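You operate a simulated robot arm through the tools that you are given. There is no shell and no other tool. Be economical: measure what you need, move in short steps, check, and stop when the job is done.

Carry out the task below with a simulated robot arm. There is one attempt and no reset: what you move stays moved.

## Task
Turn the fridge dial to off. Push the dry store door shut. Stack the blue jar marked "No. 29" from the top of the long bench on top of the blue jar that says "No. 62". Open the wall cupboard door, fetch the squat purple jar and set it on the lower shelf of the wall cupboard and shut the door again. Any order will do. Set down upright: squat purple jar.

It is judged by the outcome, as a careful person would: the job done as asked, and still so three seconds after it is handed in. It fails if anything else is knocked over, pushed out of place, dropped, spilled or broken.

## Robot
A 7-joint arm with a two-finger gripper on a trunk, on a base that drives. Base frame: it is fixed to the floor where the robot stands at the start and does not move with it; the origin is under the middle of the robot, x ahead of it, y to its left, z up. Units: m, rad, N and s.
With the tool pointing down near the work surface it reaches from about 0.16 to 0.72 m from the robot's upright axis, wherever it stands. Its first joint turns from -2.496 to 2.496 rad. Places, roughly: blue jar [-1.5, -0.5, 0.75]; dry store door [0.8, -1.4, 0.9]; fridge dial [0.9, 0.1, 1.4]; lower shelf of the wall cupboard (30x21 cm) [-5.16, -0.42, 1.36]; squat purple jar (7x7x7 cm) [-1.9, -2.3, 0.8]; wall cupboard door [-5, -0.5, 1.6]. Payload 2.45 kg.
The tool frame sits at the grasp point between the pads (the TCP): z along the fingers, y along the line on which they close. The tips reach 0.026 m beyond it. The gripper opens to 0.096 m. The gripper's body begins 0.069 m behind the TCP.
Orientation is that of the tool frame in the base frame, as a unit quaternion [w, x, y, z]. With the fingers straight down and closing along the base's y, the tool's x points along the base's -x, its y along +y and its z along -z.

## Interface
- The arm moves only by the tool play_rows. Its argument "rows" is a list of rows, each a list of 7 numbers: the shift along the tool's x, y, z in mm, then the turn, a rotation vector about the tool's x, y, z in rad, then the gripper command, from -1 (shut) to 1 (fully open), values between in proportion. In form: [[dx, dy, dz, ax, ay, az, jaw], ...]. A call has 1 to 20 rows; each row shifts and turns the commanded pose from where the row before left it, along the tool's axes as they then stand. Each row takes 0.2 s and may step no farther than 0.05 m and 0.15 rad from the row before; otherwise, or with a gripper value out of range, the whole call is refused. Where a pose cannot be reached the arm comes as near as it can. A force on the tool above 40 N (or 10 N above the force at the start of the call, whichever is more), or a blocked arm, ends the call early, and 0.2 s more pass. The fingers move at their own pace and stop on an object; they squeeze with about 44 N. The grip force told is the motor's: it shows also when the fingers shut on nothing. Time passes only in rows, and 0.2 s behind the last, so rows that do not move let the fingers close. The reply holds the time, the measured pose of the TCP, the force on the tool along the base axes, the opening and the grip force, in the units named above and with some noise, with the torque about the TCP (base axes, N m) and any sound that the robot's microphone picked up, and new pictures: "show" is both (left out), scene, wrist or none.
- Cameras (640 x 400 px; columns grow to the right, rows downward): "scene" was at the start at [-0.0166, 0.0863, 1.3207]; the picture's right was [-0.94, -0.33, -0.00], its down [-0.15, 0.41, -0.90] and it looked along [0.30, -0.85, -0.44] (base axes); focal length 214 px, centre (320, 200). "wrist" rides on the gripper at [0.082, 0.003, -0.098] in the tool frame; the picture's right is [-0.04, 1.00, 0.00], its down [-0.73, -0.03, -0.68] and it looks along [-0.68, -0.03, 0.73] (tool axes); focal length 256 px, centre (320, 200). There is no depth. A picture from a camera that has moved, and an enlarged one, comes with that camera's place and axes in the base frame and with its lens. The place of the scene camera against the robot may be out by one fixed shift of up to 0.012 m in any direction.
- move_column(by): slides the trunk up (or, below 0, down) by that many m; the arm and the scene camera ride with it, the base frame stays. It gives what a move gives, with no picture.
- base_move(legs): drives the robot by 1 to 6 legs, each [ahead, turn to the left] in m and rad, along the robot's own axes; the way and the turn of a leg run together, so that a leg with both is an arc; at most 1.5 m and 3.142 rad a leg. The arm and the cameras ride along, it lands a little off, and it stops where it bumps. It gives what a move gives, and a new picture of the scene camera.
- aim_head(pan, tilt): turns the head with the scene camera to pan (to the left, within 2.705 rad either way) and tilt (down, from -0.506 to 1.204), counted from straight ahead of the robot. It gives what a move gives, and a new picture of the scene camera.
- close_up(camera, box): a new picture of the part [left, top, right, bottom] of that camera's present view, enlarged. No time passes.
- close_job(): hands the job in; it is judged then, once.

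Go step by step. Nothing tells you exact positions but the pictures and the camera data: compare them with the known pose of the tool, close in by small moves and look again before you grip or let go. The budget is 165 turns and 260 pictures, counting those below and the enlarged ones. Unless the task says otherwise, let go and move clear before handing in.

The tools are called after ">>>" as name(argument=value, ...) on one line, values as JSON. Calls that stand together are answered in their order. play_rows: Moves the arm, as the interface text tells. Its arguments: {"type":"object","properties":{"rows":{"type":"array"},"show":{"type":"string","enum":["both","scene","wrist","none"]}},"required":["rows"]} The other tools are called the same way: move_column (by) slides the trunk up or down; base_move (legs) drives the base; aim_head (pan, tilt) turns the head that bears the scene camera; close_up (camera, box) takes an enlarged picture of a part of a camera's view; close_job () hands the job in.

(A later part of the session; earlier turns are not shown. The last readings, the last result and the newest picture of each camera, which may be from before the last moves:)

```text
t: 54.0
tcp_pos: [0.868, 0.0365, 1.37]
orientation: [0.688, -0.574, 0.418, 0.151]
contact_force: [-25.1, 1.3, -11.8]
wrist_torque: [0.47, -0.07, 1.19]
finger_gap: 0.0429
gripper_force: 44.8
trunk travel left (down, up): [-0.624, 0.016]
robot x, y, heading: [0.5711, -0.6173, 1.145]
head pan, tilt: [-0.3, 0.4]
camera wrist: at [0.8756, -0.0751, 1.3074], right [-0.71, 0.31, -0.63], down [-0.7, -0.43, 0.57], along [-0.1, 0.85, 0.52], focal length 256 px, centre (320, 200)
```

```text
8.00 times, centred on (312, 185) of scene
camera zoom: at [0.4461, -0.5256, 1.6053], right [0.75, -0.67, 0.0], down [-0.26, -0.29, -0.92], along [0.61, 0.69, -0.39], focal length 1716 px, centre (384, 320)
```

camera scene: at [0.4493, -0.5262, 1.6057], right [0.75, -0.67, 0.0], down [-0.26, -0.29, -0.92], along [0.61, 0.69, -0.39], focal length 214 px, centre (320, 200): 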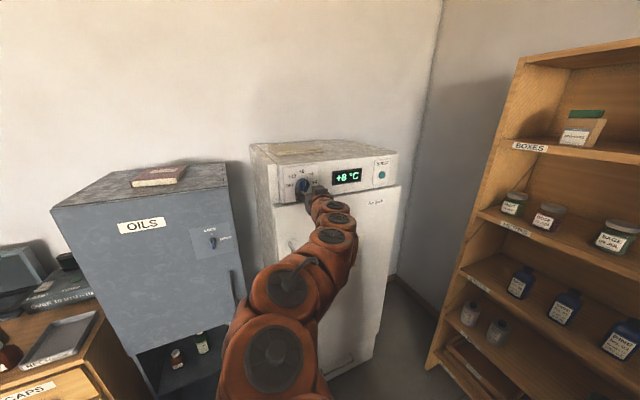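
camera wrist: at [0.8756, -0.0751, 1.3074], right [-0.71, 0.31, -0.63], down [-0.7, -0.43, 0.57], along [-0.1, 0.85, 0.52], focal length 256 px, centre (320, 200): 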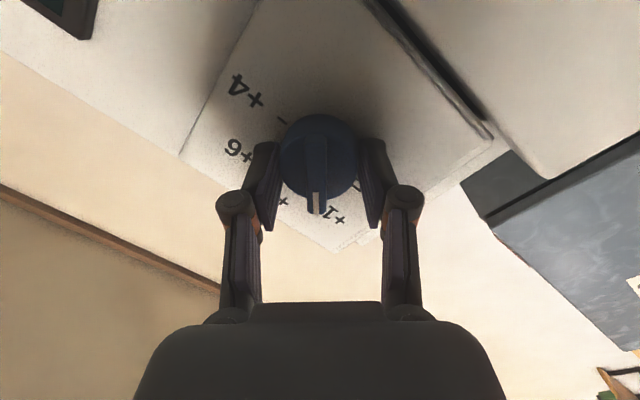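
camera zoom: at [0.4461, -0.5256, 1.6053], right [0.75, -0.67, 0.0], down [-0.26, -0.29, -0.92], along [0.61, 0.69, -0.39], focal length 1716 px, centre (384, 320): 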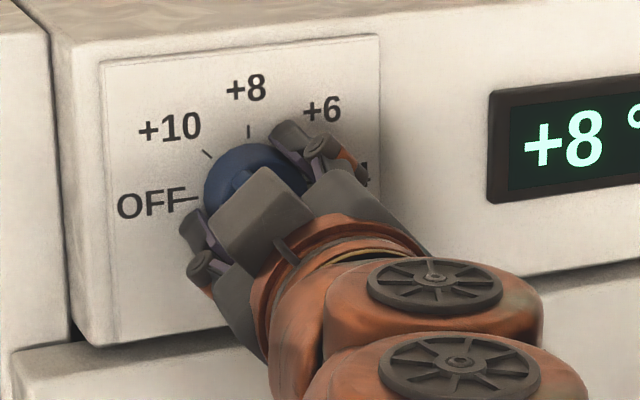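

The knob follows the hand. Relieve the sideways force slightly and continue to 90°.

>>> play_rows(rows=[[0, 2, 0, 0, 0, -0.1, -1], [0, 1, 0, 0, 0, -0.12, -1], [0, 0, 0, 0, 0, -0.12, -1], [0, 0, 0, 0, 0, -0.12, -1], [0, 0, 0, 0, 0, -0.12, -1], [0, 0, 0, 0, 0, -0.12, -1], [0, 0, 0, 0, 0, -0.12, -1], [0, 0, 0, 0, 0, -0.05, -1]], show="wrist")

>>> close_up(camera="scene", box=[272, 160, 352, 210])

```text
t: 55.4
tcp_pos: [0.8681, 0.0354, 1.3691]
orientation: [0.694, -0.686, 0.199, -0.094]
contact_force: [-12.9, -15.7, -10.2]
wrist_torque: [-0.24, 0.1, 0.9]
finger_gap: 0.0429
gripper_force: 45.2
out of reach, approached as far as the arm can: row 6, 7
trunk travel left (down, up): [-0.624, 0.016]
robot x, y, heading: [0.5688, -0.6147, 1.144]
head pan, tilt: [-0.3, 0.4]
stopped in row 7: the force on the tool passed its limit at 54 N (the readings are from after the stop); the commanded pose is now the measured one
camera wrist: at [0.9022, -0.0866, 1.3554], right [-0.18, 0.06, -0.98], down [-0.93, -0.33, 0.15], along [-0.31, 0.94, 0.11], focal length 256 px, centre (320, 200)
```

wrist: 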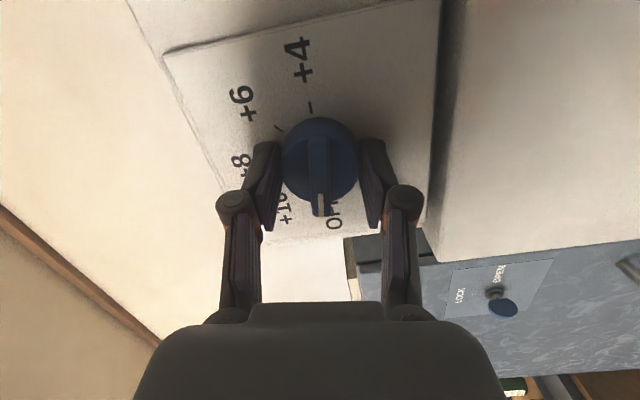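

```text
8.00 times, centred on (312, 185) of scene
camera zoom: at [0.4473, -0.5279, 1.6055], right [0.75, -0.67, 0.0], down [-0.26, -0.29, -0.92], along [0.61, 0.69, -0.39], focal length 1716 px, centre (384, 320)
```

zoom: 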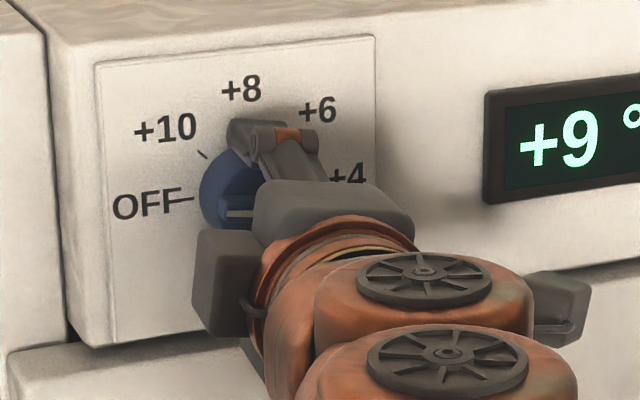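

About 10° remain and the wrist is at its limit. I'll open, ratchet back, regrip and finish.

>>> play_rows(rows=[[0, 0, 0, 0, 0, 0, 0.3], [0, 0, 0, 0, 0, 0, 0.3], [0, 0, 0, 0, 0, 0, 0.3], [0, 0, -5, 0, 0, 0.1, 0.3], [0, 0, -5, 0, 0, 0.12, 0.3], [0, 0, 0, 0, 0, 0.12, 0.3], [0, 0, 0, 0, 0, 0.12, 0.3], [0, 0, 0, 0, 0, 0.12, 0.3]], show="wrist")

>>> close_up(camera="scene", box=[272, 160, 352, 210])

```text
t: 57.2
tcp_pos: [0.867, 0.0267, 1.3676]
orientation: [0.691, -0.6, 0.389, 0.109]
contact_force: [0.0, 0.0, -0.1]
wrist_torque: [-0.01, 0.0, -0.02]
finger_gap: 0.0627
gripper_force: 0.1
trunk travel left (down, up): [-0.624, 0.016]
robot x, y, heading: [0.5707, -0.6186, 1.141]
head pan, tilt: [-0.3, 0.4]
camera wrist: at [0.8803, -0.0876, 1.3134], right [-0.64, 0.27, -0.72], down [-0.75, -0.4, 0.53], along [-0.14, 0.88, 0.46], focal length 256 px, centre (320, 200)
```

wrist: 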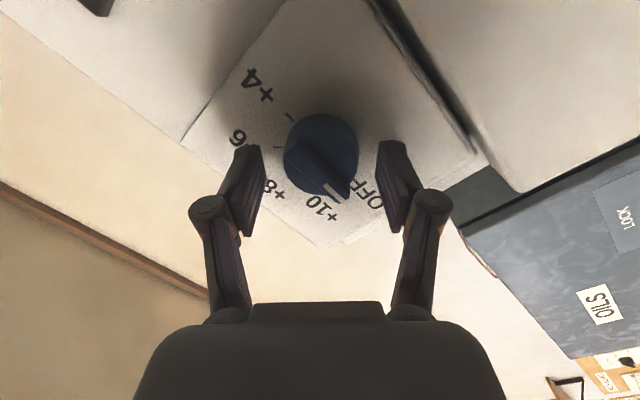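

```text
8.00 times, centred on (312, 185) of scene
camera zoom: at [0.4486, -0.5266, 1.6057], right [0.75, -0.67, 0.0], down [-0.26, -0.29, -0.92], along [0.61, 0.69, -0.39], focal length 1716 px, centre (384, 320)
```

zoom: 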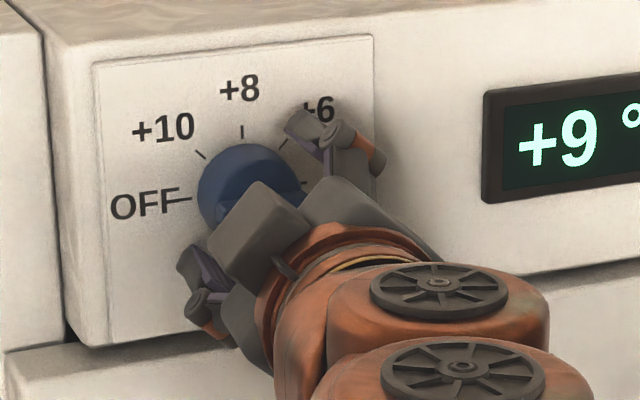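

>>> play_rows(rows=[[0, 0, 5, 0, 0, 0, 0.3], [0, 0, 5, 0, 0, 0, 0.3], [0, 0, 0, 0, 0, 0, 0], [0, 0, 0, 0, 0, 0, -1], [0, 0, 0, 0, 0, 0, -1], [0, 0, 0, 0, 0, -0.1, -1], [0, 0, 0, 0, 0, -0.1, -1], [0, 0, 0, 0, 0, 0, -1]], show="wrist")

>>> close_up(camera="wrist", box=[240, 90, 400, 240])

```text
t: 59.0
tcp_pos: [0.8701, 0.0368, 1.369]
orientation: [0.699, -0.636, 0.326, 0.039]
contact_force: [-13.0, -4.0, -7.7]
wrist_torque: [0.37, 1.01, 0.66]
finger_gap: 0.0426
gripper_force: 44.9
trunk travel left (down, up): [-0.624, 0.016]
robot x, y, heading: [0.5694, -0.6195, 1.148]
head pan, tilt: [-0.3, 0.4]
camera wrist: at [0.8923, -0.0815, 1.3265], right [-0.5, 0.2, -0.84], down [-0.84, -0.36, 0.41], along [-0.22, 0.91, 0.35], focal length 256 px, centre (320, 200)
```

wrist: 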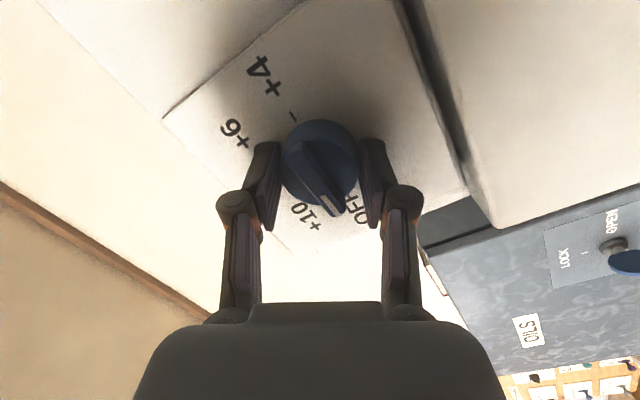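

```text
2.67 times, centred on (320, 165) of wrist
camera zoom: at [0.8923, -0.0815, 1.3265], right [-0.5, 0.2, -0.84], down [-0.84, -0.36, 0.41], along [-0.22, 0.91, 0.35], focal length 683 px, centre (320, 293)
```

zoom: 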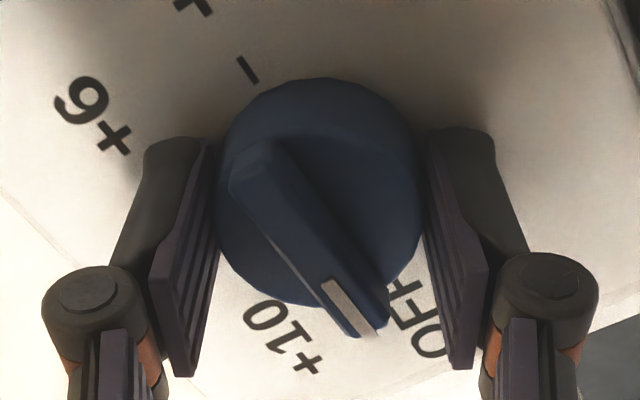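

About 5° to go.

>>> play_rows(rows=[[0, 0, 0, 0, 0, -0.07, -1], [0, 0, 0, 0, 0, -0.06, -1], [0, 0, 0, 0, 0, 0, -1]], show="none")

>>> close_up(camera="wrist", box=[240, 90, 400, 240])

>>> close_up(camera="scene", box=[272, 160, 352, 210])

```text
t: 59.8
tcp_pos: [0.8704, 0.0374, 1.3686]
orientation: [0.699, -0.657, 0.284, -0.007]
contact_force: [-14.5, -5.4, -12.0]
wrist_torque: [-0.02, 0.77, 0.5]
finger_gap: 0.0429
gripper_force: 44.7
trunk travel left (down, up): [-0.624, 0.016]
robot x, y, heading: [0.5708, -0.6166, 1.142]
head pan, tilt: [-0.3, 0.4]
```

```text
2.67 times, centred on (320, 165) of wrist
camera zoom: at [0.8972, -0.0834, 1.3359], right [-0.4, 0.15, -0.91], down [-0.88, -0.34, 0.33], along [-0.26, 0.93, 0.27], focal length 683 px, centre (320, 293)
```

zoom: 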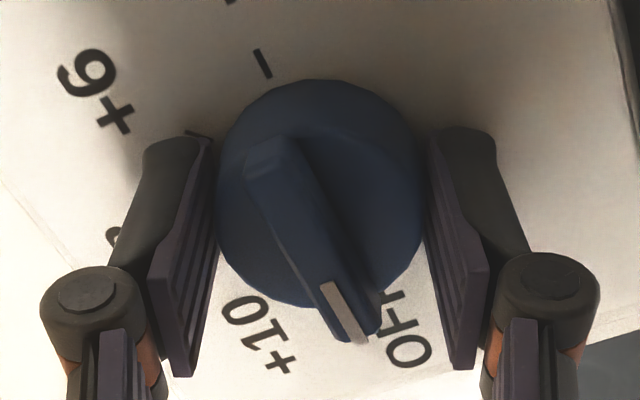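

```text
8.00 times, centred on (312, 185) of scene
camera zoom: at [0.4472, -0.5265, 1.6055], right [0.75, -0.67, 0.0], down [-0.26, -0.29, -0.92], along [0.61, 0.69, -0.39], focal length 1716 px, centre (384, 320)
```

zoom: 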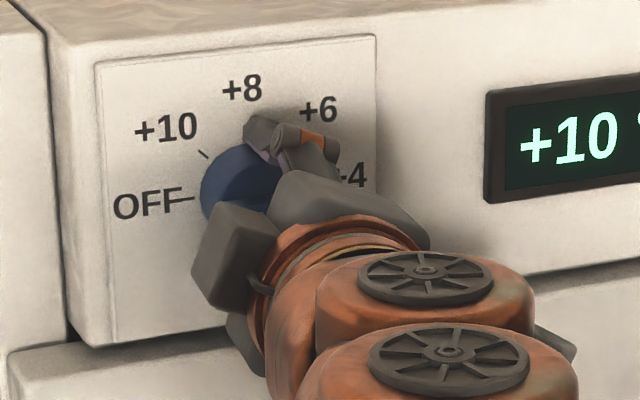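

>>> play_rows(rows=[[0, 2, 0, 0, 0, -0.08, -1], [0, 1, 0, 0, 0, -0.08, -1], [0, 0, 0, 0, 0, 0, -1], [0, 0, 0, 0, 0, 0, -1]], show="none")

>>> close_up(camera="wrist", box=[240, 90, 400, 240])

>>> close_up(camera="scene", box=[272, 160, 352, 210])

```text
t: 60.8
tcp_pos: [0.8724, 0.036, 1.3674]
orientation: [0.698, -0.675, 0.233, -0.062]
contact_force: [12.0, 11.4, 26.3]
wrist_torque: [0.34, -0.03, -0.91]
finger_gap: 0.0427
gripper_force: 45.3
trunk travel left (down, up): [-0.624, 0.016]
robot x, y, heading: [0.5678, -0.6148, 1.142]
head pan, tilt: [-0.3, 0.4]
```

```text
2.67 times, centred on (320, 165) of wrist
camera zoom: at [0.9033, -0.0865, 1.3466], right [-0.26, 0.1, -0.96], down [-0.92, -0.33, 0.22], along [-0.29, 0.94, 0.17], focal length 683 px, centre (320, 293)
```

zoom: 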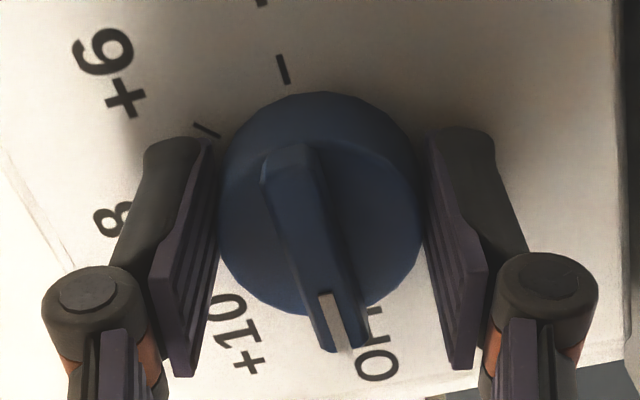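

```text
8.00 times, centred on (312, 185) of scene
camera zoom: at [0.4493, -0.5266, 1.6061], right [0.75, -0.67, 0.0], down [-0.26, -0.29, -0.92], along [0.61, 0.69, -0.39], focal length 1716 px, centre (384, 320)
```

zoom: 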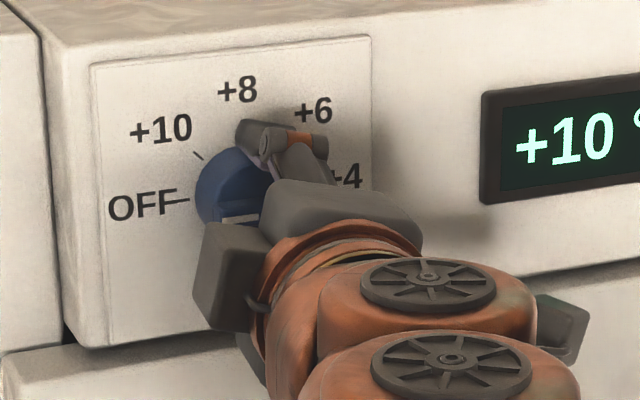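

It looks aligned with OFF. Release, withdraw straight back and inspect.

>>> play_rows(rows=[[0, 0, 0, 0, 0, 0, 0.3], [0, 0, 0, 0, 0, 0, 0.3], [0, 0, -20, 0, 0, 0, 0.3], [0, 0, -30, 0, 0, 0, 0.3], [0, 0, -30, 0, 0, 0, 0.3], [0, 0, -20, 0, 0, 0, 0.3]], show="wrist")

>>> close_up(camera="wrist", box=[240, 90, 400, 190])

>>> close_up(camera="scene", box=[272, 160, 352, 210])

```text
t: 62.2
tcp_pos: [0.8299, -0.0548, 1.367]
orientation: [0.696, -0.677, 0.231, -0.063]
contact_force: [-0.5, 0.3, 0.1]
wrist_torque: [0.03, -0.02, -0.04]
finger_gap: 0.0626
gripper_force: 0.0
trunk travel left (down, up): [-0.624, 0.016]
robot x, y, heading: [0.5719, -0.6174, 1.14]
head pan, tilt: [-0.3, 0.4]
camera wrist: at [0.8617, -0.1765, 1.3468], right [-0.26, 0.09, -0.96], down [-0.92, -0.33, 0.22], along [-0.3, 0.94, 0.17], focal length 256 px, centre (320, 200)
```

wrist: 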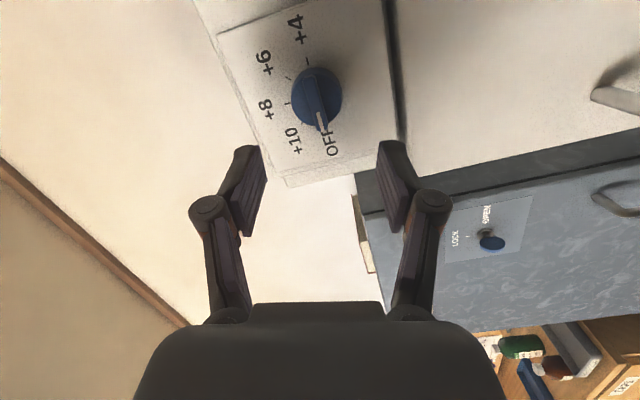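

```text
4.00 times, centred on (320, 140) of wrist
camera zoom: at [0.8617, -0.1765, 1.3468], right [-0.26, 0.09, -0.96], down [-0.92, -0.33, 0.22], along [-0.3, 0.94, 0.17], focal length 1024 px, centre (320, 440)
```

zoom: 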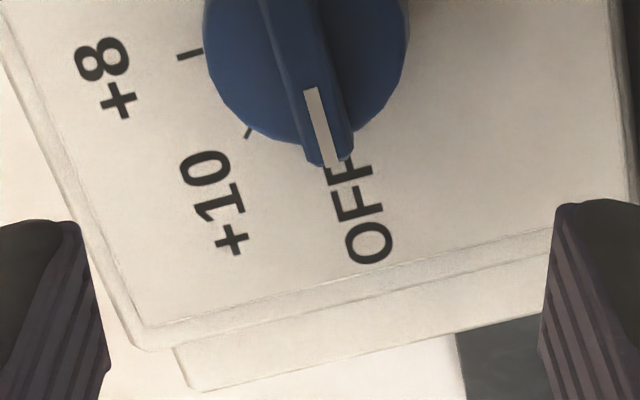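

```text
8.00 times, centred on (312, 185) of scene
camera zoom: at [0.4487, -0.5264, 1.6057], right [0.75, -0.67, 0.0], down [-0.26, -0.29, -0.92], along [0.61, 0.69, -0.39], focal length 1716 px, centre (384, 320)
```

zoom: 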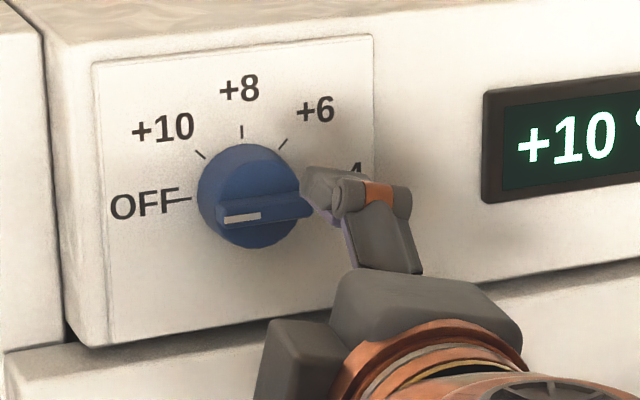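

The dial is at OFF. Now roll the wrist back, and look at the dry store.

>>> play_rows(rows=[[0, 0, -20, 0, 0, 0.133, -1], [0, 0, -20, 0, 0, 0.133, -1], [0, 0, 0, 0, 0, 0.133, -1], [0, 0, 0, 0, 0, 0.133, -1], [0, 0, 0, 0, 0, 0.133, -1], [0, 0, 0, 0, 0, 0.133, -1], [0, 0, 0, 0, 0, 0.133, -1], [0, 0, 0, 0, 0, 0.133, -1], [0, 0, 0, 0, 0, 0.133, -1], [0, 0, 0, 0, 0, 0.133, -1]], show="none")

>>> aim_head(pan=-1.8, tilt=0.6)

>>> aim_head(pan=-2.6, tilt=0.6)

```text
t: 64.4
tcp_pos: [0.8136, -0.0904, 1.3686]
orientation: [0.586, -0.389, 0.6, 0.381]
contact_force: [0.4, 0.0, 0.8]
wrist_torque: [0.04, -0.02, 0.01]
finger_gap: 0.0
gripper_force: 28.1
trunk travel left (down, up): [-0.624, 0.016]
robot x, y, heading: [0.5725, -0.6168, 1.139]
head pan, tilt: [-0.3, 0.4]
```

```text
t: 66.0
tcp_pos: [0.8124, -0.09, 1.369]
orientation: [0.587, -0.391, 0.599, 0.381]
contact_force: [-0.8, -0.3, -0.1]
wrist_torque: [0.01, 0.03, 0.0]
finger_gap: 0.0
gripper_force: 28.5
trunk travel left (down, up): [-0.624, 0.016]
robot x, y, heading: [0.5733, -0.618, 1.146]
head pan, tilt: [-1.799, 0.6]
camera scene: at [0.4568, -0.6497, 1.5875], right [-0.61, -0.79, 0.0], down [-0.45, 0.34, -0.83], along [0.65, -0.5, -0.56], focal length 214 px, centre (320, 200)
```

scene: 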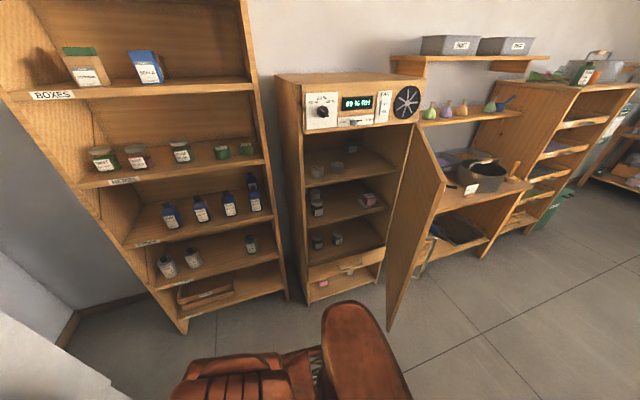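

```text
t: 67.2
tcp_pos: [0.8121, -0.0898, 1.3684]
orientation: [0.587, -0.39, 0.599, 0.38]
contact_force: [0.2, 0.7, -0.6]
wrist_torque: [-0.01, 0.0, -0.03]
finger_gap: 0.0
gripper_force: 28.7
trunk travel left (down, up): [-0.624, 0.016]
robot x, y, heading: [0.5703, -0.6176, 1.146]
head pan, tilt: [-2.601, 0.6]
camera scene: at [0.3968, -0.6835, 1.5874], right [-0.99, -0.11, 0.0], down [-0.06, 0.56, -0.83], along [0.09, -0.82, -0.56], focal length 214 px, centre (320, 200)
```

scene: 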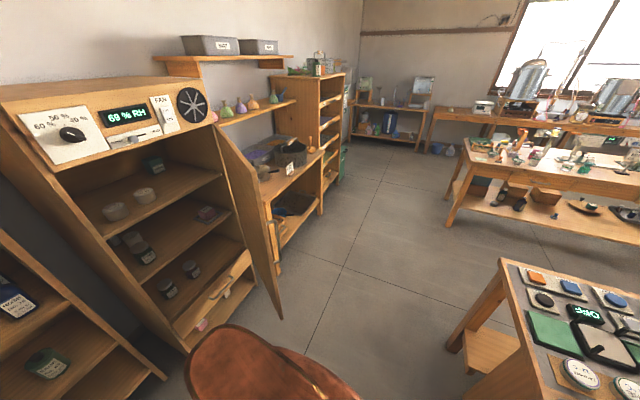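

>>> close_up(camera="scene", box=[150, 70, 400, 330])

>>> aim_head(pan=-2.6, tilt=1.1)

```text
1.54 times, centred on (275, 200) of scene
camera zoom: at [0.3968, -0.6835, 1.5874], right [-0.99, -0.11, 0.0], down [-0.06, 0.56, -0.83], along [0.09, -0.82, -0.56], focal length 330 px, centre (389, 200)
```

zoom: 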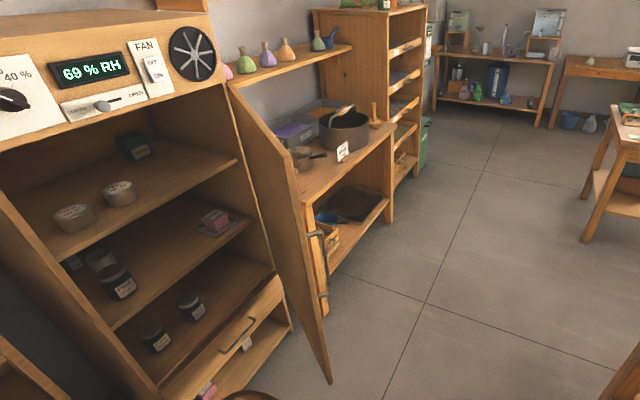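

```text
t: 68.1
tcp_pos: [0.8137, -0.0915, 1.369]
orientation: [0.587, -0.39, 0.598, 0.381]
contact_force: [0.5, 0.4, 0.6]
wrist_torque: [-0.01, 0.0, 0.04]
finger_gap: 0.0
gripper_force: 28.6
trunk travel left (down, up): [-0.624, 0.016]
robot x, y, heading: [0.5684, -0.617, 1.144]
head pan, tilt: [-2.601, 1.1]
camera scene: at [0.3939, -0.6585, 1.5489], right [-0.99, -0.11, 0.0], down [-0.1, 0.89, -0.45], along [0.05, -0.45, -0.89], focal length 214 px, centre (320, 200)
```

scene: 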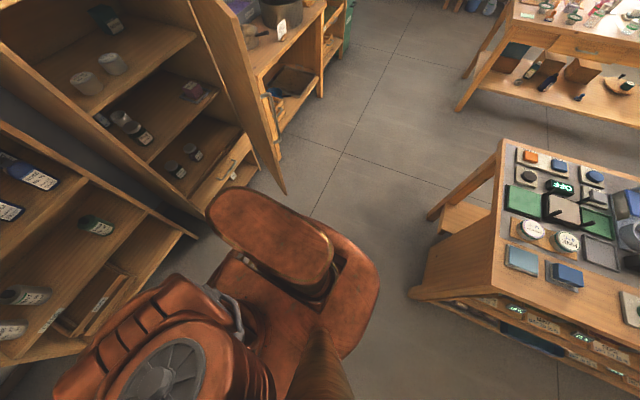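

I'm estimating the dry store door: it is hinged on its far right, free edge near room coordinates ahead of me. Before driving I check my own footprint.

>>> aim_head(pan=-1.57, tilt=1.2)

>>> aim_head(pan=1.57, tilt=1.2)

>>> aim_head(pan=2.7, tilt=1.2)

```text
t: 69.4
tcp_pos: [0.814, -0.0914, 1.3692]
orientation: [0.587, -0.39, 0.598, 0.382]
contact_force: [0.4, 0.1, 0.2]
wrist_torque: [-0.04, 0.01, 0.02]
finger_gap: 0.0001
gripper_force: 28.2
trunk travel left (down, up): [-0.624, 0.016]
robot x, y, heading: [0.5661, -0.6204, 1.144]
head pan, tilt: [-1.571, 1.201]
camera scene: at [0.4377, -0.619, 1.5428], right [-0.42, -0.91, 0.0], down [-0.85, 0.39, -0.36], along [0.33, -0.15, -0.93], focal length 214 px, centre (320, 200)
```

scene: 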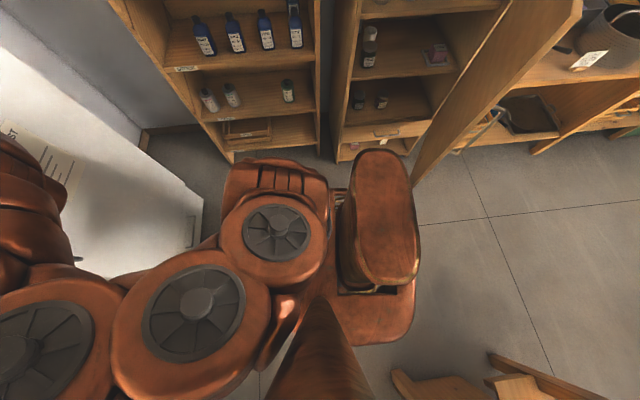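

```text
t: 72.1
tcp_pos: [0.8123, -0.0898, 1.3694]
orientation: [0.587, -0.389, 0.599, 0.38]
contact_force: [-0.1, 0.3, 0.5]
wrist_torque: [-0.03, -0.06, 0.01]
finger_gap: 0.0
gripper_force: 28.6
trunk travel left (down, up): [-0.624, 0.016]
robot x, y, heading: [0.5724, -0.6187, 1.142]
head pan, tilt: [1.571, 1.201]
camera scene: at [0.336, -0.5724, 1.5428], right [0.42, 0.91, 0.0], down [0.85, -0.39, -0.36], along [-0.33, 0.15, -0.93], focal length 214 px, centre (320, 200)
```

scene: 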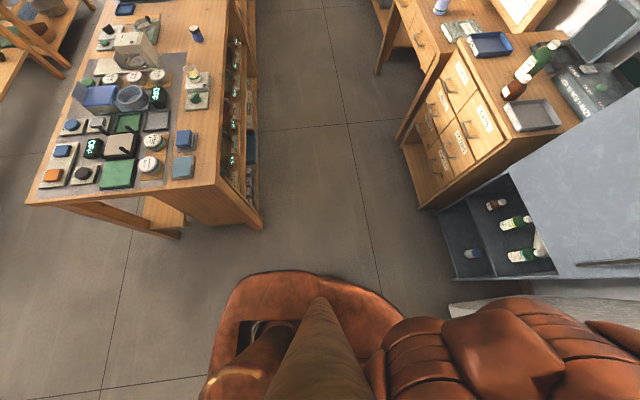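

```text
t: 73.4
tcp_pos: [0.8133, -0.092, 1.3684]
orientation: [0.587, -0.391, 0.598, 0.381]
contact_force: [0.8, 0.6, -0.2]
wrist_torque: [0.02, -0.02, 0.0]
finger_gap: 0.0002
gripper_force: 29.3
trunk travel left (down, up): [-0.624, 0.016]
robot x, y, heading: [0.5692, -0.6203, 1.141]
head pan, tilt: [2.7, 1.201]
camera scene: at [0.344, -0.6317, 1.5428], right [-0.64, 0.77, 0.0], down [0.71, 0.6, -0.36], along [-0.28, -0.23, -0.93], focal length 214 px, centre (320, 200)
```

scene: 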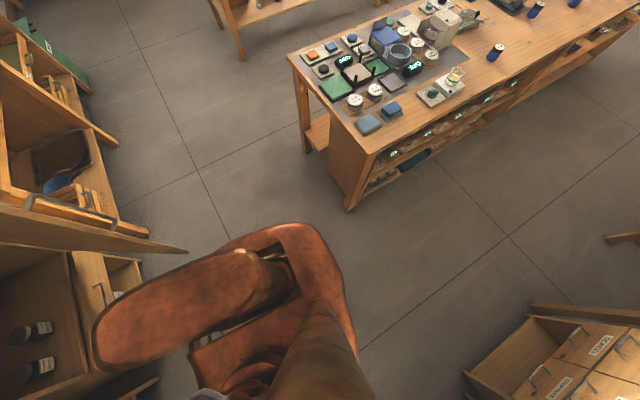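

My base extends well behind me, so I'll work from here: turn right toward the dry store with the arm slightly retracted, then sweep the door's free edge closed from its outer side. First turn 90° and lower the hand.

>>> play_rows(rows=[[0, 0, -27, 0, 0, 0, -1], [0, 0, -27, 0, 0, 0, -1], [0, 0, -26, 0, 0, 0, -1]], show="none")

>>> base_move(legs=[[0, -1.57], [-0.1, 0]])

>>> aim_head(pan=-0.7, tilt=0.7)

```text
t: 74.2
tcp_pos: [0.7894, -0.1514, 1.3916]
orientation: [0.587, -0.392, 0.597, 0.38]
contact_force: [-0.6, 0.8, -0.4]
wrist_torque: [0.02, -0.03, -0.12]
finger_gap: 0.0
gripper_force: 28.9
out of reach, approached as far as the arm can: row 2, 3
trunk travel left (down, up): [-0.624, 0.016]
robot x, y, heading: [0.5681, -0.6183, 1.144]
head pan, tilt: [2.7, 1.201]
```

```text
t: 79.2
tcp_pos: [0.9457, -0.7983, 1.3878]
orientation: [0.682, 0.15, 0.701, -0.147]
contact_force: [-0.4, -0.7, 0.1]
wrist_torque: [0.01, 0.0, -0.02]
finger_gap: 0.0
gripper_force: 28.3
trunk travel left (down, up): [-0.624, 0.016]
robot x, y, heading: [0.4825, -0.5751, -0.438]
head pan, tilt: [2.7, 1.201]
camera scene: at [0.4794, -0.3552, 1.5429], right [0.77, 0.64, 0.0], down [0.59, -0.72, -0.36], along [-0.23, 0.28, -0.93], focal length 214 px, centre (320, 200)
```

scene: 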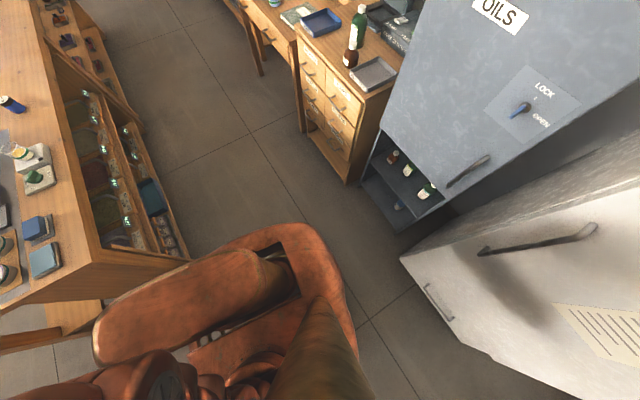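

```text
t: 82.1
tcp_pos: [0.9454, -0.7981, 1.3882]
orientation: [0.682, 0.15, 0.7, -0.147]
contact_force: [1.0, -1.1, 0.7]
wrist_torque: [0.0, 0.0, -0.01]
finger_gap: 0.0002
gripper_force: 28.8
trunk travel left (down, up): [-0.624, 0.016]
robot x, y, heading: [0.4792, -0.5771, -0.438]
head pan, tilt: [-0.7, 0.7]
camera scene: at [0.5504, -0.4752, 1.5788], right [-0.91, -0.42, 0.0], down [-0.27, 0.58, -0.76], along [0.32, -0.69, -0.64], focal length 214 px, centre (320, 200)
```

scene: 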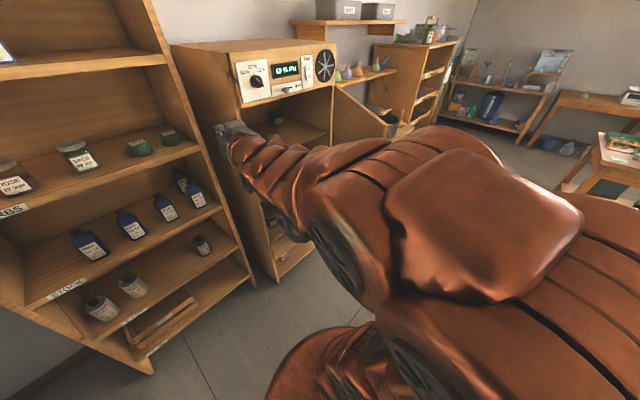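

Continue turning right past the door's free edge, then lower the trunk.

>>> base_move(legs=[[0, -1.25]])

>>> aim_head(pan=0.5, tilt=0.7)

```text
t: 85.5
tcp_pos: [0.4291, -1.0882, 1.3885]
orientation: [0.474, 0.525, 0.488, -0.512]
contact_force: [-1.2, 1.0, -0.5]
wrist_torque: [0.0, -0.01, -0.03]
finger_gap: 0.0
gripper_force: 28.8
trunk travel left (down, up): [-0.624, 0.016]
robot x, y, heading: [0.4806, -0.576, -1.659]
head pan, tilt: [-0.7, 0.7]
camera scene: at [0.6083, -0.6103, 1.5788], right [-0.7, 0.71, 0.0], down [0.46, 0.45, -0.77], along [-0.54, -0.54, -0.64], focal length 214 px, centre (320, 200)
```

scene: 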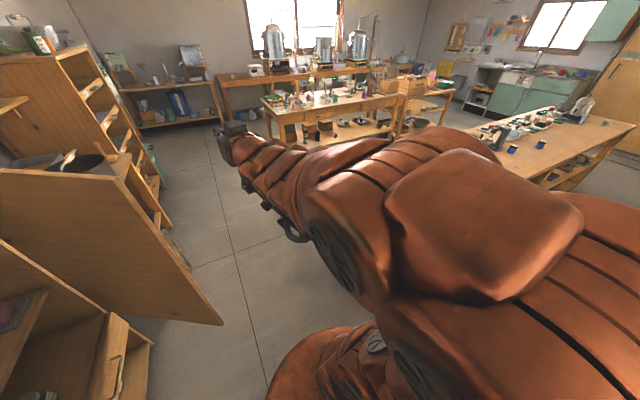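

```text
t: 86.9
tcp_pos: [0.4303, -1.0882, 1.3872]
orientation: [0.474, 0.525, 0.488, -0.512]
contact_force: [0.2, 0.5, 0.2]
wrist_torque: [-0.02, 0.03, 0.01]
finger_gap: 0.0002
gripper_force: 28.7
trunk travel left (down, up): [-0.624, 0.016]
robot x, y, heading: [0.4818, -0.5726, -1.659]
head pan, tilt: [0.499, 0.7]
camera scene: at [0.7024, -0.6284, 1.5788], right [-0.92, -0.4, 0.0], down [-0.26, 0.59, -0.76], along [0.3, -0.7, -0.64], focal length 214 px, centre (320, 200)
```

scene: 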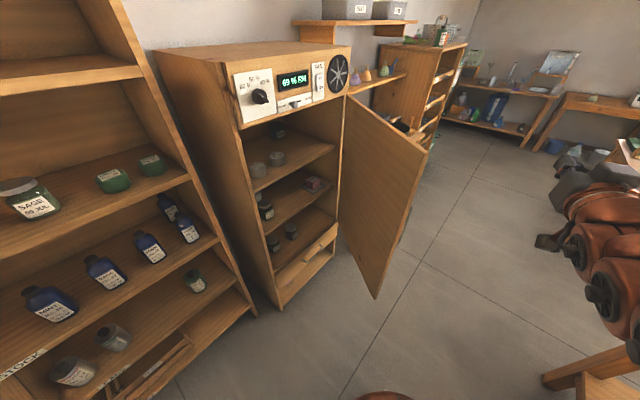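

Clear view: door free edge at room (1.08, -0.83), z 0.52–1.31. Lower the trunk and extend the hand past the edge on the outer side.

>>> move_column(by=-0.2)

>>> play_rows(rows=[[0, 0, 30, 0, 0, 0, -1], [0, 0, 40, 0, 0, 0, -1], [0, 0, 40, 0, 0, 0, -1], [0, 0, 30, 0, 0, 0, -1]], show="scene")

```text
t: 89.1
tcp_pos: [0.4295, -1.0882, 1.1878]
orientation: [0.474, 0.525, 0.488, -0.511]
contact_force: [0.3, 0.2, -0.5]
wrist_torque: [0.0, 0.04, -0.03]
finger_gap: 0.0
gripper_force: 28.6
trunk travel left (down, up): [-0.424, 0.216]
robot x, y, heading: [0.4809, -0.5766, -1.661]
head pan, tilt: [0.499, 0.7]
```

```text
t: 90.1
tcp_pos: [0.4185, -1.2264, 1.188]
orientation: [0.475, 0.524, 0.487, -0.512]
contact_force: [0.1, 0.5, 0.7]
wrist_torque: [0.03, -0.01, 0.02]
finger_gap: 0.0001
gripper_force: 28.4
trunk travel left (down, up): [-0.424, 0.216]
robot x, y, heading: [0.4822, -0.5735, -1.66]
head pan, tilt: [0.499, 0.7]
camera scene: at [0.7025, -0.628, 1.3788], right [-0.92, -0.4, 0.0], down [-0.26, 0.59, -0.77], along [0.3, -0.7, -0.64], focal length 214 px, centre (320, 200)
```

scene: 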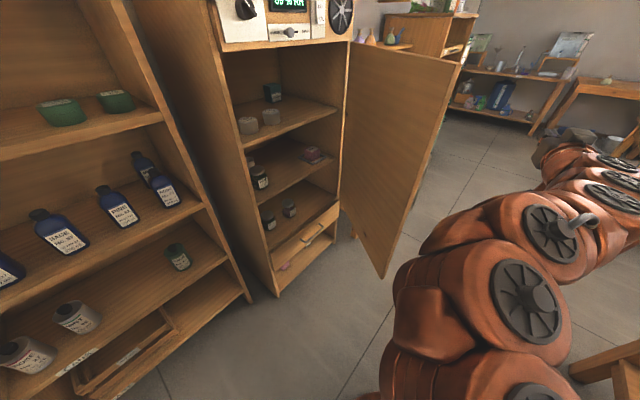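

Now swing left about my axis to push the door edge.

>>> play_rows(rows=[[0, 40, 0, -0.06, 0, 0, -1], [0, 40, 0, -0.06, 0, 0, -1], [0, 40, 0, -0.06, 0, 0, -1], [0, 30, 0, -0.045, 0, 0, -1], [0, 30, 0, -0.045, 0, 0, -1], [0, 30, 0, -0.045, 0, 0, -1], [0, 30, 0, -0.045, 0, 0, -1]], show="scene")

```text
t: 91.7
tcp_pos: [0.6599, -1.2078, 1.1849]
orientation: [0.561, 0.431, 0.571, -0.416]
contact_force: [0.4, -0.8, -0.4]
wrist_torque: [0.01, 0.0, 0.0]
finger_gap: 0.0001
gripper_force: 28.4
trunk travel left (down, up): [-0.424, 0.216]
robot x, y, heading: [0.4794, -0.5758, -1.659]
head pan, tilt: [0.499, 0.7]
camera scene: at [0.7024, -0.6285, 1.3788], right [-0.92, -0.4, 0.0], down [-0.26, 0.59, -0.76], along [0.3, -0.7, -0.64], focal length 214 px, centre (320, 200)
```

scene: 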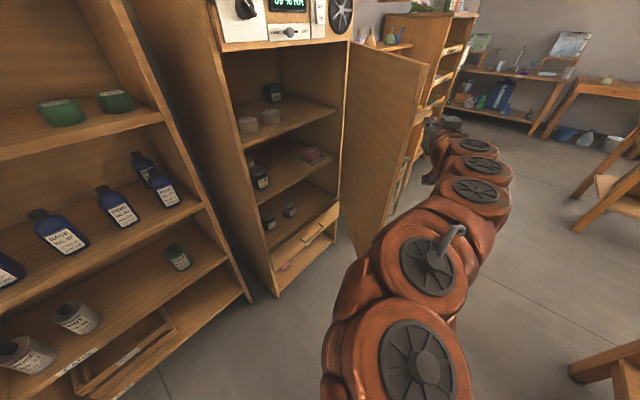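

The door has begun closing, pushed by the forearm and hand. Continue the swing.

>>> play_rows(rows=[[0, 35, 5, -0.055, 0, 0, -1], [0, 35, 5, -0.055, 0, 0, -1], [0, 35, 5, -0.055, 0, 0, -1], [0, 35, 5, -0.055, 0, 0, -1], [0, 35, 5, -0.055, 0, 0, -1], [0, 35, 5, -0.055, 0, 0, -1]], show="scene")

```text
t: 93.3
tcp_pos: [0.837, -1.1736, 1.1676]
orientation: [0.609, 0.357, 0.631, -0.322]
contact_force: [0.0, 1.0, -0.2]
wrist_torque: [-0.03, -0.02, -0.03]
finger_gap: 0.0
gripper_force: 28.5
trunk travel left (down, up): [-0.424, 0.216]
robot x, y, heading: [0.4817, -0.575, -1.662]
head pan, tilt: [0.499, 0.7]
stopped in row 6: the arm was blocked; the commanded pose is now the measured one
camera scene: at [0.7025, -0.6283, 1.3788], right [-0.92, -0.4, 0.0], down [-0.26, 0.59, -0.76], along [0.3, -0.7, -0.64], focal length 214 px, centre (320, 200)
```

scene: 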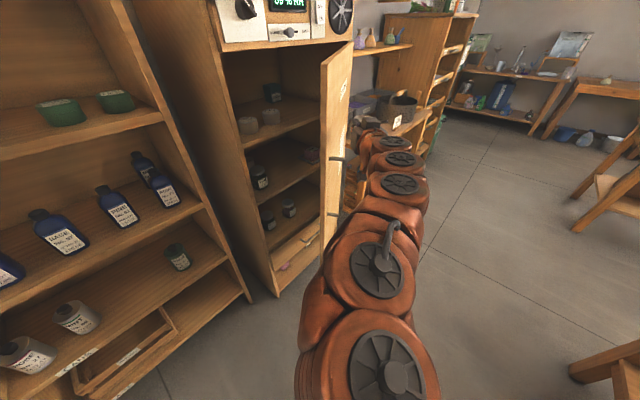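

The door is now mostly closing. I'll retract the hand, then push the outer face straight with the fist.

>>> play_rows(rows=[[0, -30, 0, 0, 0, 0, -1], [0, -10, -40, 0, 0, 0, -1], [0, -10, -40, 0, 0, 0, -1], [0, 0, -40, 0, 0, 0, -1], [0, 0, -40, 0, 0, 0, -1]], show="scene")

```text
t: 94.4
tcp_pos: [0.636, -1.1636, 1.0547]
orientation: [0.516, 0.464, 0.644, -0.322]
contact_force: [-0.1, 0.6, -0.1]
wrist_torque: [-0.03, -0.03, -0.05]
finger_gap: 0.0001
gripper_force: 28.3
trunk travel left (down, up): [-0.424, 0.216]
robot x, y, heading: [0.4797, -0.5752, -1.659]
head pan, tilt: [0.499, 0.7]
stopped in row 5: the arm was blocked; the commanded pose is now the measured one
camera scene: at [0.7027, -0.6284, 1.3788], right [-0.92, -0.4, 0.0], down [-0.26, 0.59, -0.76], along [0.3, -0.7, -0.64], focal length 214 px, centre (320, 200)
```

scene: 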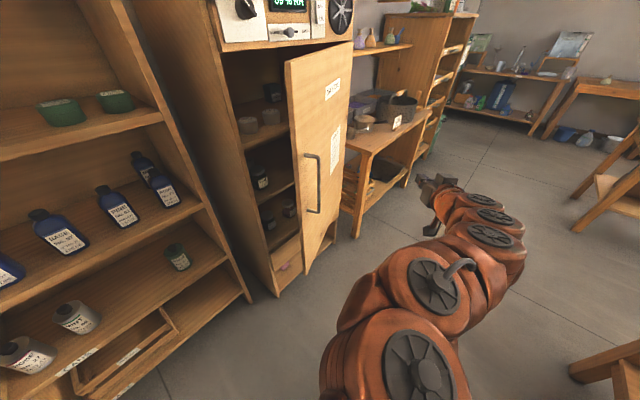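

Door is ~30° open. Turn base left so the fist faces the outer face near its free edge, then push.

>>> base_move(legs=[[0, 0.45]])

>>> aim_head(pan=0.5, tilt=0.5)

```text
t: 96.1
tcp_pos: [0.8736, -1.0391, 1.0573]
orientation: [0.577, 0.311, 0.729, -0.2]
contact_force: [0.1, -0.1, -1.0]
wrist_torque: [-0.02, -0.01, -0.05]
finger_gap: 0.0
gripper_force: 28.4
trunk travel left (down, up): [-0.424, 0.216]
robot x, y, heading: [0.4762, -0.5739, -1.212]
head pan, tilt: [0.499, 0.7]
camera scene: at [0.7, -0.5291, 1.3788], right [-0.65, -0.76, 0.0], down [-0.49, 0.42, -0.76], along [0.58, -0.5, -0.64], focal length 214 px, centre (320, 200)
```

scene: 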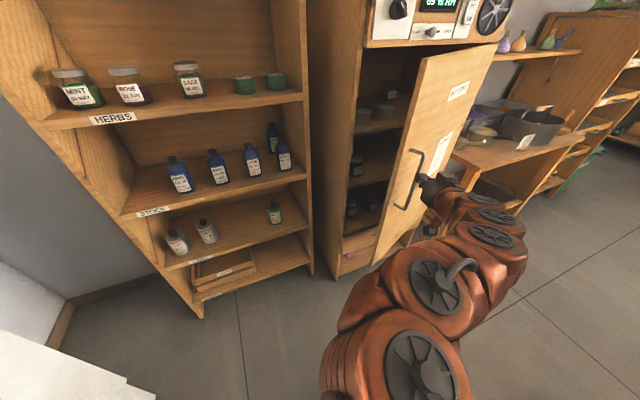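

```text
t: 96.8
tcp_pos: [0.8744, -1.0385, 1.0551]
orientation: [0.577, 0.311, 0.729, -0.199]
contact_force: [0.4, -0.1, -0.4]
wrist_torque: [-0.03, -0.02, 0.01]
finger_gap: 0.0
gripper_force: 28.8
trunk travel left (down, up): [-0.424, 0.216]
robot x, y, heading: [0.4817, -0.5758, -1.207]
head pan, tilt: [0.499, 0.499]
camera scene: at [0.7046, -0.533, 1.3964], right [-0.65, -0.76, 0.0], down [-0.36, 0.31, -0.88], along [0.66, -0.57, -0.48], focal length 214 px, centre (320, 200)
```

scene: 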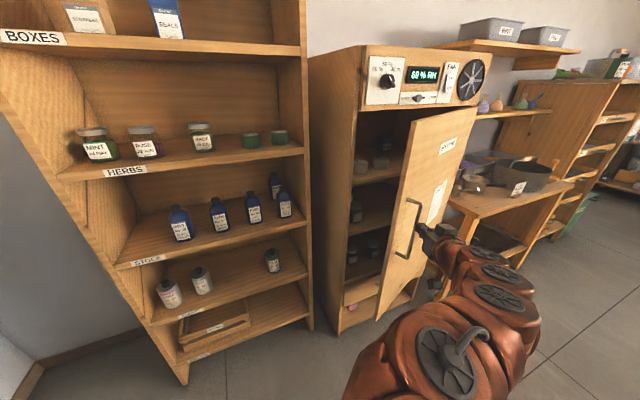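

The fist is just before the door beside its handle. Push forward with the pitch leveled.

>>> play_rows(rows=[[0, 0, 15, 0, -0.08, 0, -1], [0, 0, 25, 0, -0.08, 0, -1], [0, 0, 25, 0, -0.08, 0, -1], [0, 3, 25, 0, 0, 0, -1], [0, 3, 25, 0, 0, 0, -1], [0, 3, 25, 0, 0, 0, -1], [0, 3, 25, 0, 0, 0, -1], [0, 3, 25, 0, 0, 0, -1]], show="scene")

```text
t: 98.7
tcp_pos: [0.9699, -1.1603, 1.0937]
orientation: [0.661, 0.281, 0.656, -0.231]
contact_force: [-0.9, -0.8, 0.3]
wrist_torque: [0.04, 0.0, -0.04]
finger_gap: 0.0
gripper_force: 28.6
out of reach, approached as far as the arm can: row 2, 3, 4, 5, 6, 7, 8
trunk travel left (down, up): [-0.424, 0.216]
robot x, y, heading: [0.4793, -0.5758, -1.211]
head pan, tilt: [0.499, 0.499]
camera scene: at [0.7043, -0.5331, 1.3966], right [-0.65, -0.76, 0.0], down [-0.36, 0.31, -0.88], along [0.66, -0.57, -0.48], focal length 214 px, centre (320, 200)
```

scene: 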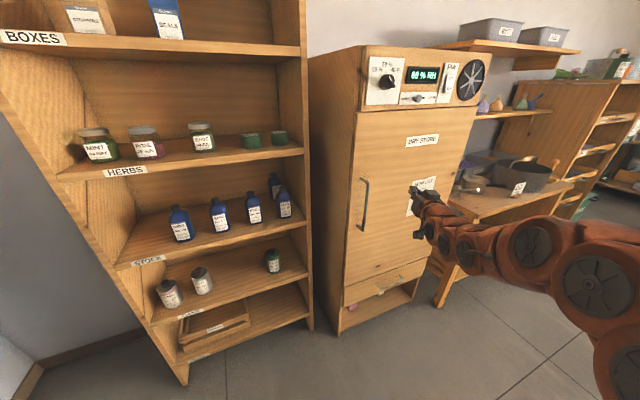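

The door appears shut. Check closely.

>>> close_up(camera="scene", box=[310, 90, 470, 320])

```text
1.74 times, centred on (390, 205) of scene
camera zoom: at [0.7043, -0.5331, 1.3966], right [-0.65, -0.76, 0.0], down [-0.36, 0.31, -0.88], along [0.66, -0.57, -0.48], focal length 373 px, centre (198, 191)
```

zoom: 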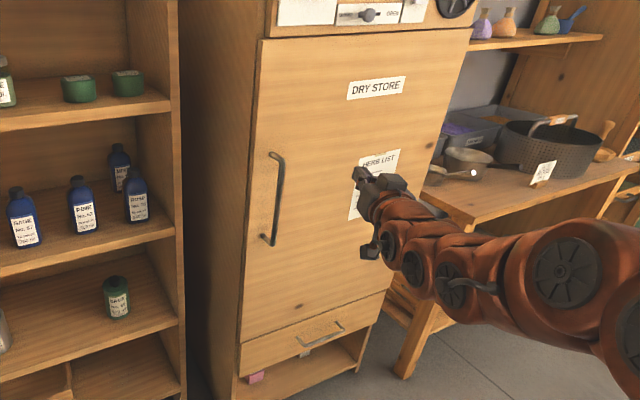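

It looks closed; I'll press on it gently to be sure it's home.

>>> base_move(legs=[[0, 0.15], [0.17, 0]])

>>> close_up(camera="scene", box=[300, 60, 560, 340])

```text
t: 100.7
tcp_pos: [1.1244, -1.2154, 1.0913]
orientation: [0.675, 0.23, 0.678, -0.181]
contact_force: [-18.2, 12.4, -0.1]
wrist_torque: [-0.04, -0.05, 0.2]
finger_gap: 0.0001
gripper_force: 28.2
trunk travel left (down, up): [-0.424, 0.216]
robot x, y, heading: [0.559, -0.7116, -1.067]
head pan, tilt: [0.499, 0.499]
stopped in leg 2: the force on the tool passed its limit at 124 N (the readings are from after the stop); the commanded pose is now the measured one
camera scene: at [0.769, -0.6367, 1.3967], right [-0.54, -0.84, 0.0], down [-0.4, 0.26, -0.88], along [0.74, -0.47, -0.48], focal length 214 px, centre (320, 200)
```

scene: 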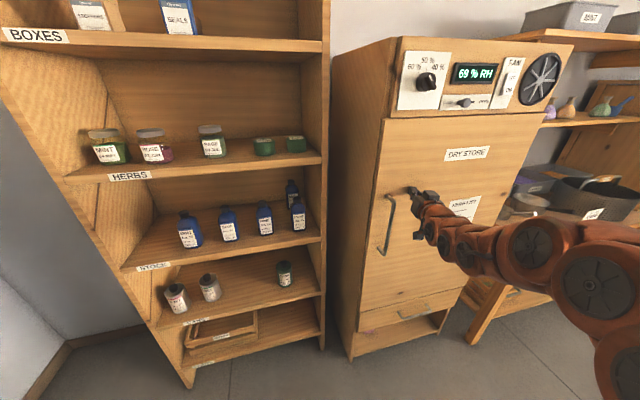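

```text
1.43 times, centred on (430, 200) of scene
camera zoom: at [0.769, -0.6367, 1.3967], right [-0.54, -0.84, 0.0], down [-0.4, 0.26, -0.88], along [0.74, -0.47, -0.48], focal length 306 px, centre (163, 200)
```

zoom: 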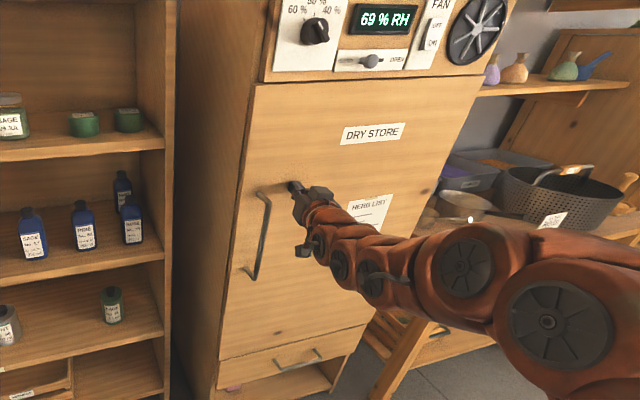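

The dry store is shut. Now back off and fold the arm to a tool-down carry pose for the bench job.

>>> base_move(legs=[[-0.2, 0]])

>>> play_rows(rows=[[0, -10, -20, 0, 0.13, 0, 0], [0, -10, -20, 0, 0.13, 0, 0], [0, -10, -20, 0, 0.13, 0, 0], [5, -10, -10, 0, 0.13, 0, 0], [5, -10, -10, 0, 0.13, 0, 0], [5, -10, 0, 0, 0.13, 0, 0], [10, -10, 0, 0, 0.13, 0, 0], [10, -10, 0, 0, 0.13, 0, 0], [10, -10, 0, 0, 0.13, 0, 0], [10, -10, 0, 0, 0.13, 0, 0], [10, -10, 0, 0, 0.13, 0, 0], [10, -10, 0, 0, 0.14, 0, 0]], show="scene")

```text
t: 102.3
tcp_pos: [1.0298, -1.04, 1.09]
orientation: [0.674, 0.231, 0.678, -0.181]
contact_force: [1.5, 0.5, -0.3]
wrist_torque: [-0.03, 0.02, 0.02]
finger_gap: 0.0
gripper_force: 29.0
trunk travel left (down, up): [-0.424, 0.216]
robot x, y, heading: [0.4629, -0.5346, -1.066]
head pan, tilt: [0.499, 0.499]
camera scene: at [0.6726, -0.461, 1.3965], right [-0.54, -0.84, 0.0], down [-0.4, 0.26, -0.88], along [0.74, -0.47, -0.48], focal length 214 px, centre (320, 200)
```

scene: 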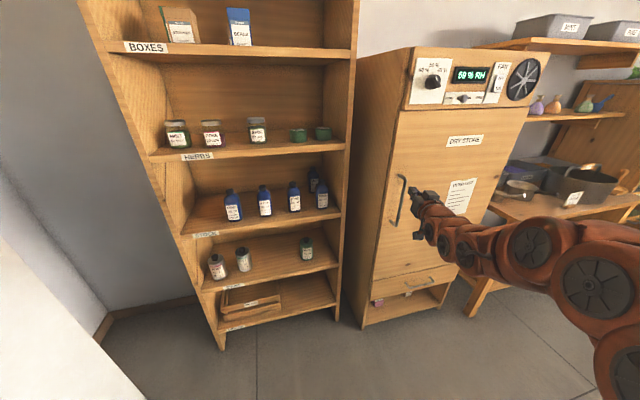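

```text
t: 104.9
tcp_pos: [0.9091, -0.9609, 0.9715]
orientation: [0.009, 0.303, 0.953, 0.033]
contact_force: [-2.9, -2.1, 0.9]
wrist_torque: [0.12, -0.21, 0.03]
finger_gap: 0.0482
gripper_force: 0.0
out of reach, approached as far as the arm can: row 10, 11, 12
trunk travel left (down, up): [-0.424, 0.216]
robot x, y, heading: [0.4563, -0.5329, -1.066]
head pan, tilt: [0.499, 0.499]
camera scene: at [0.6703, -0.4626, 1.397], right [-0.54, -0.84, 0.0], down [-0.4, 0.26, -0.88], along [0.74, -0.47, -0.48], focal length 214 px, centre (320, 200)
```

scene: 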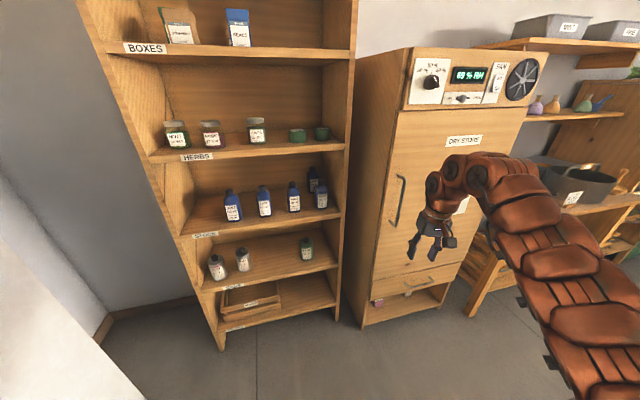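

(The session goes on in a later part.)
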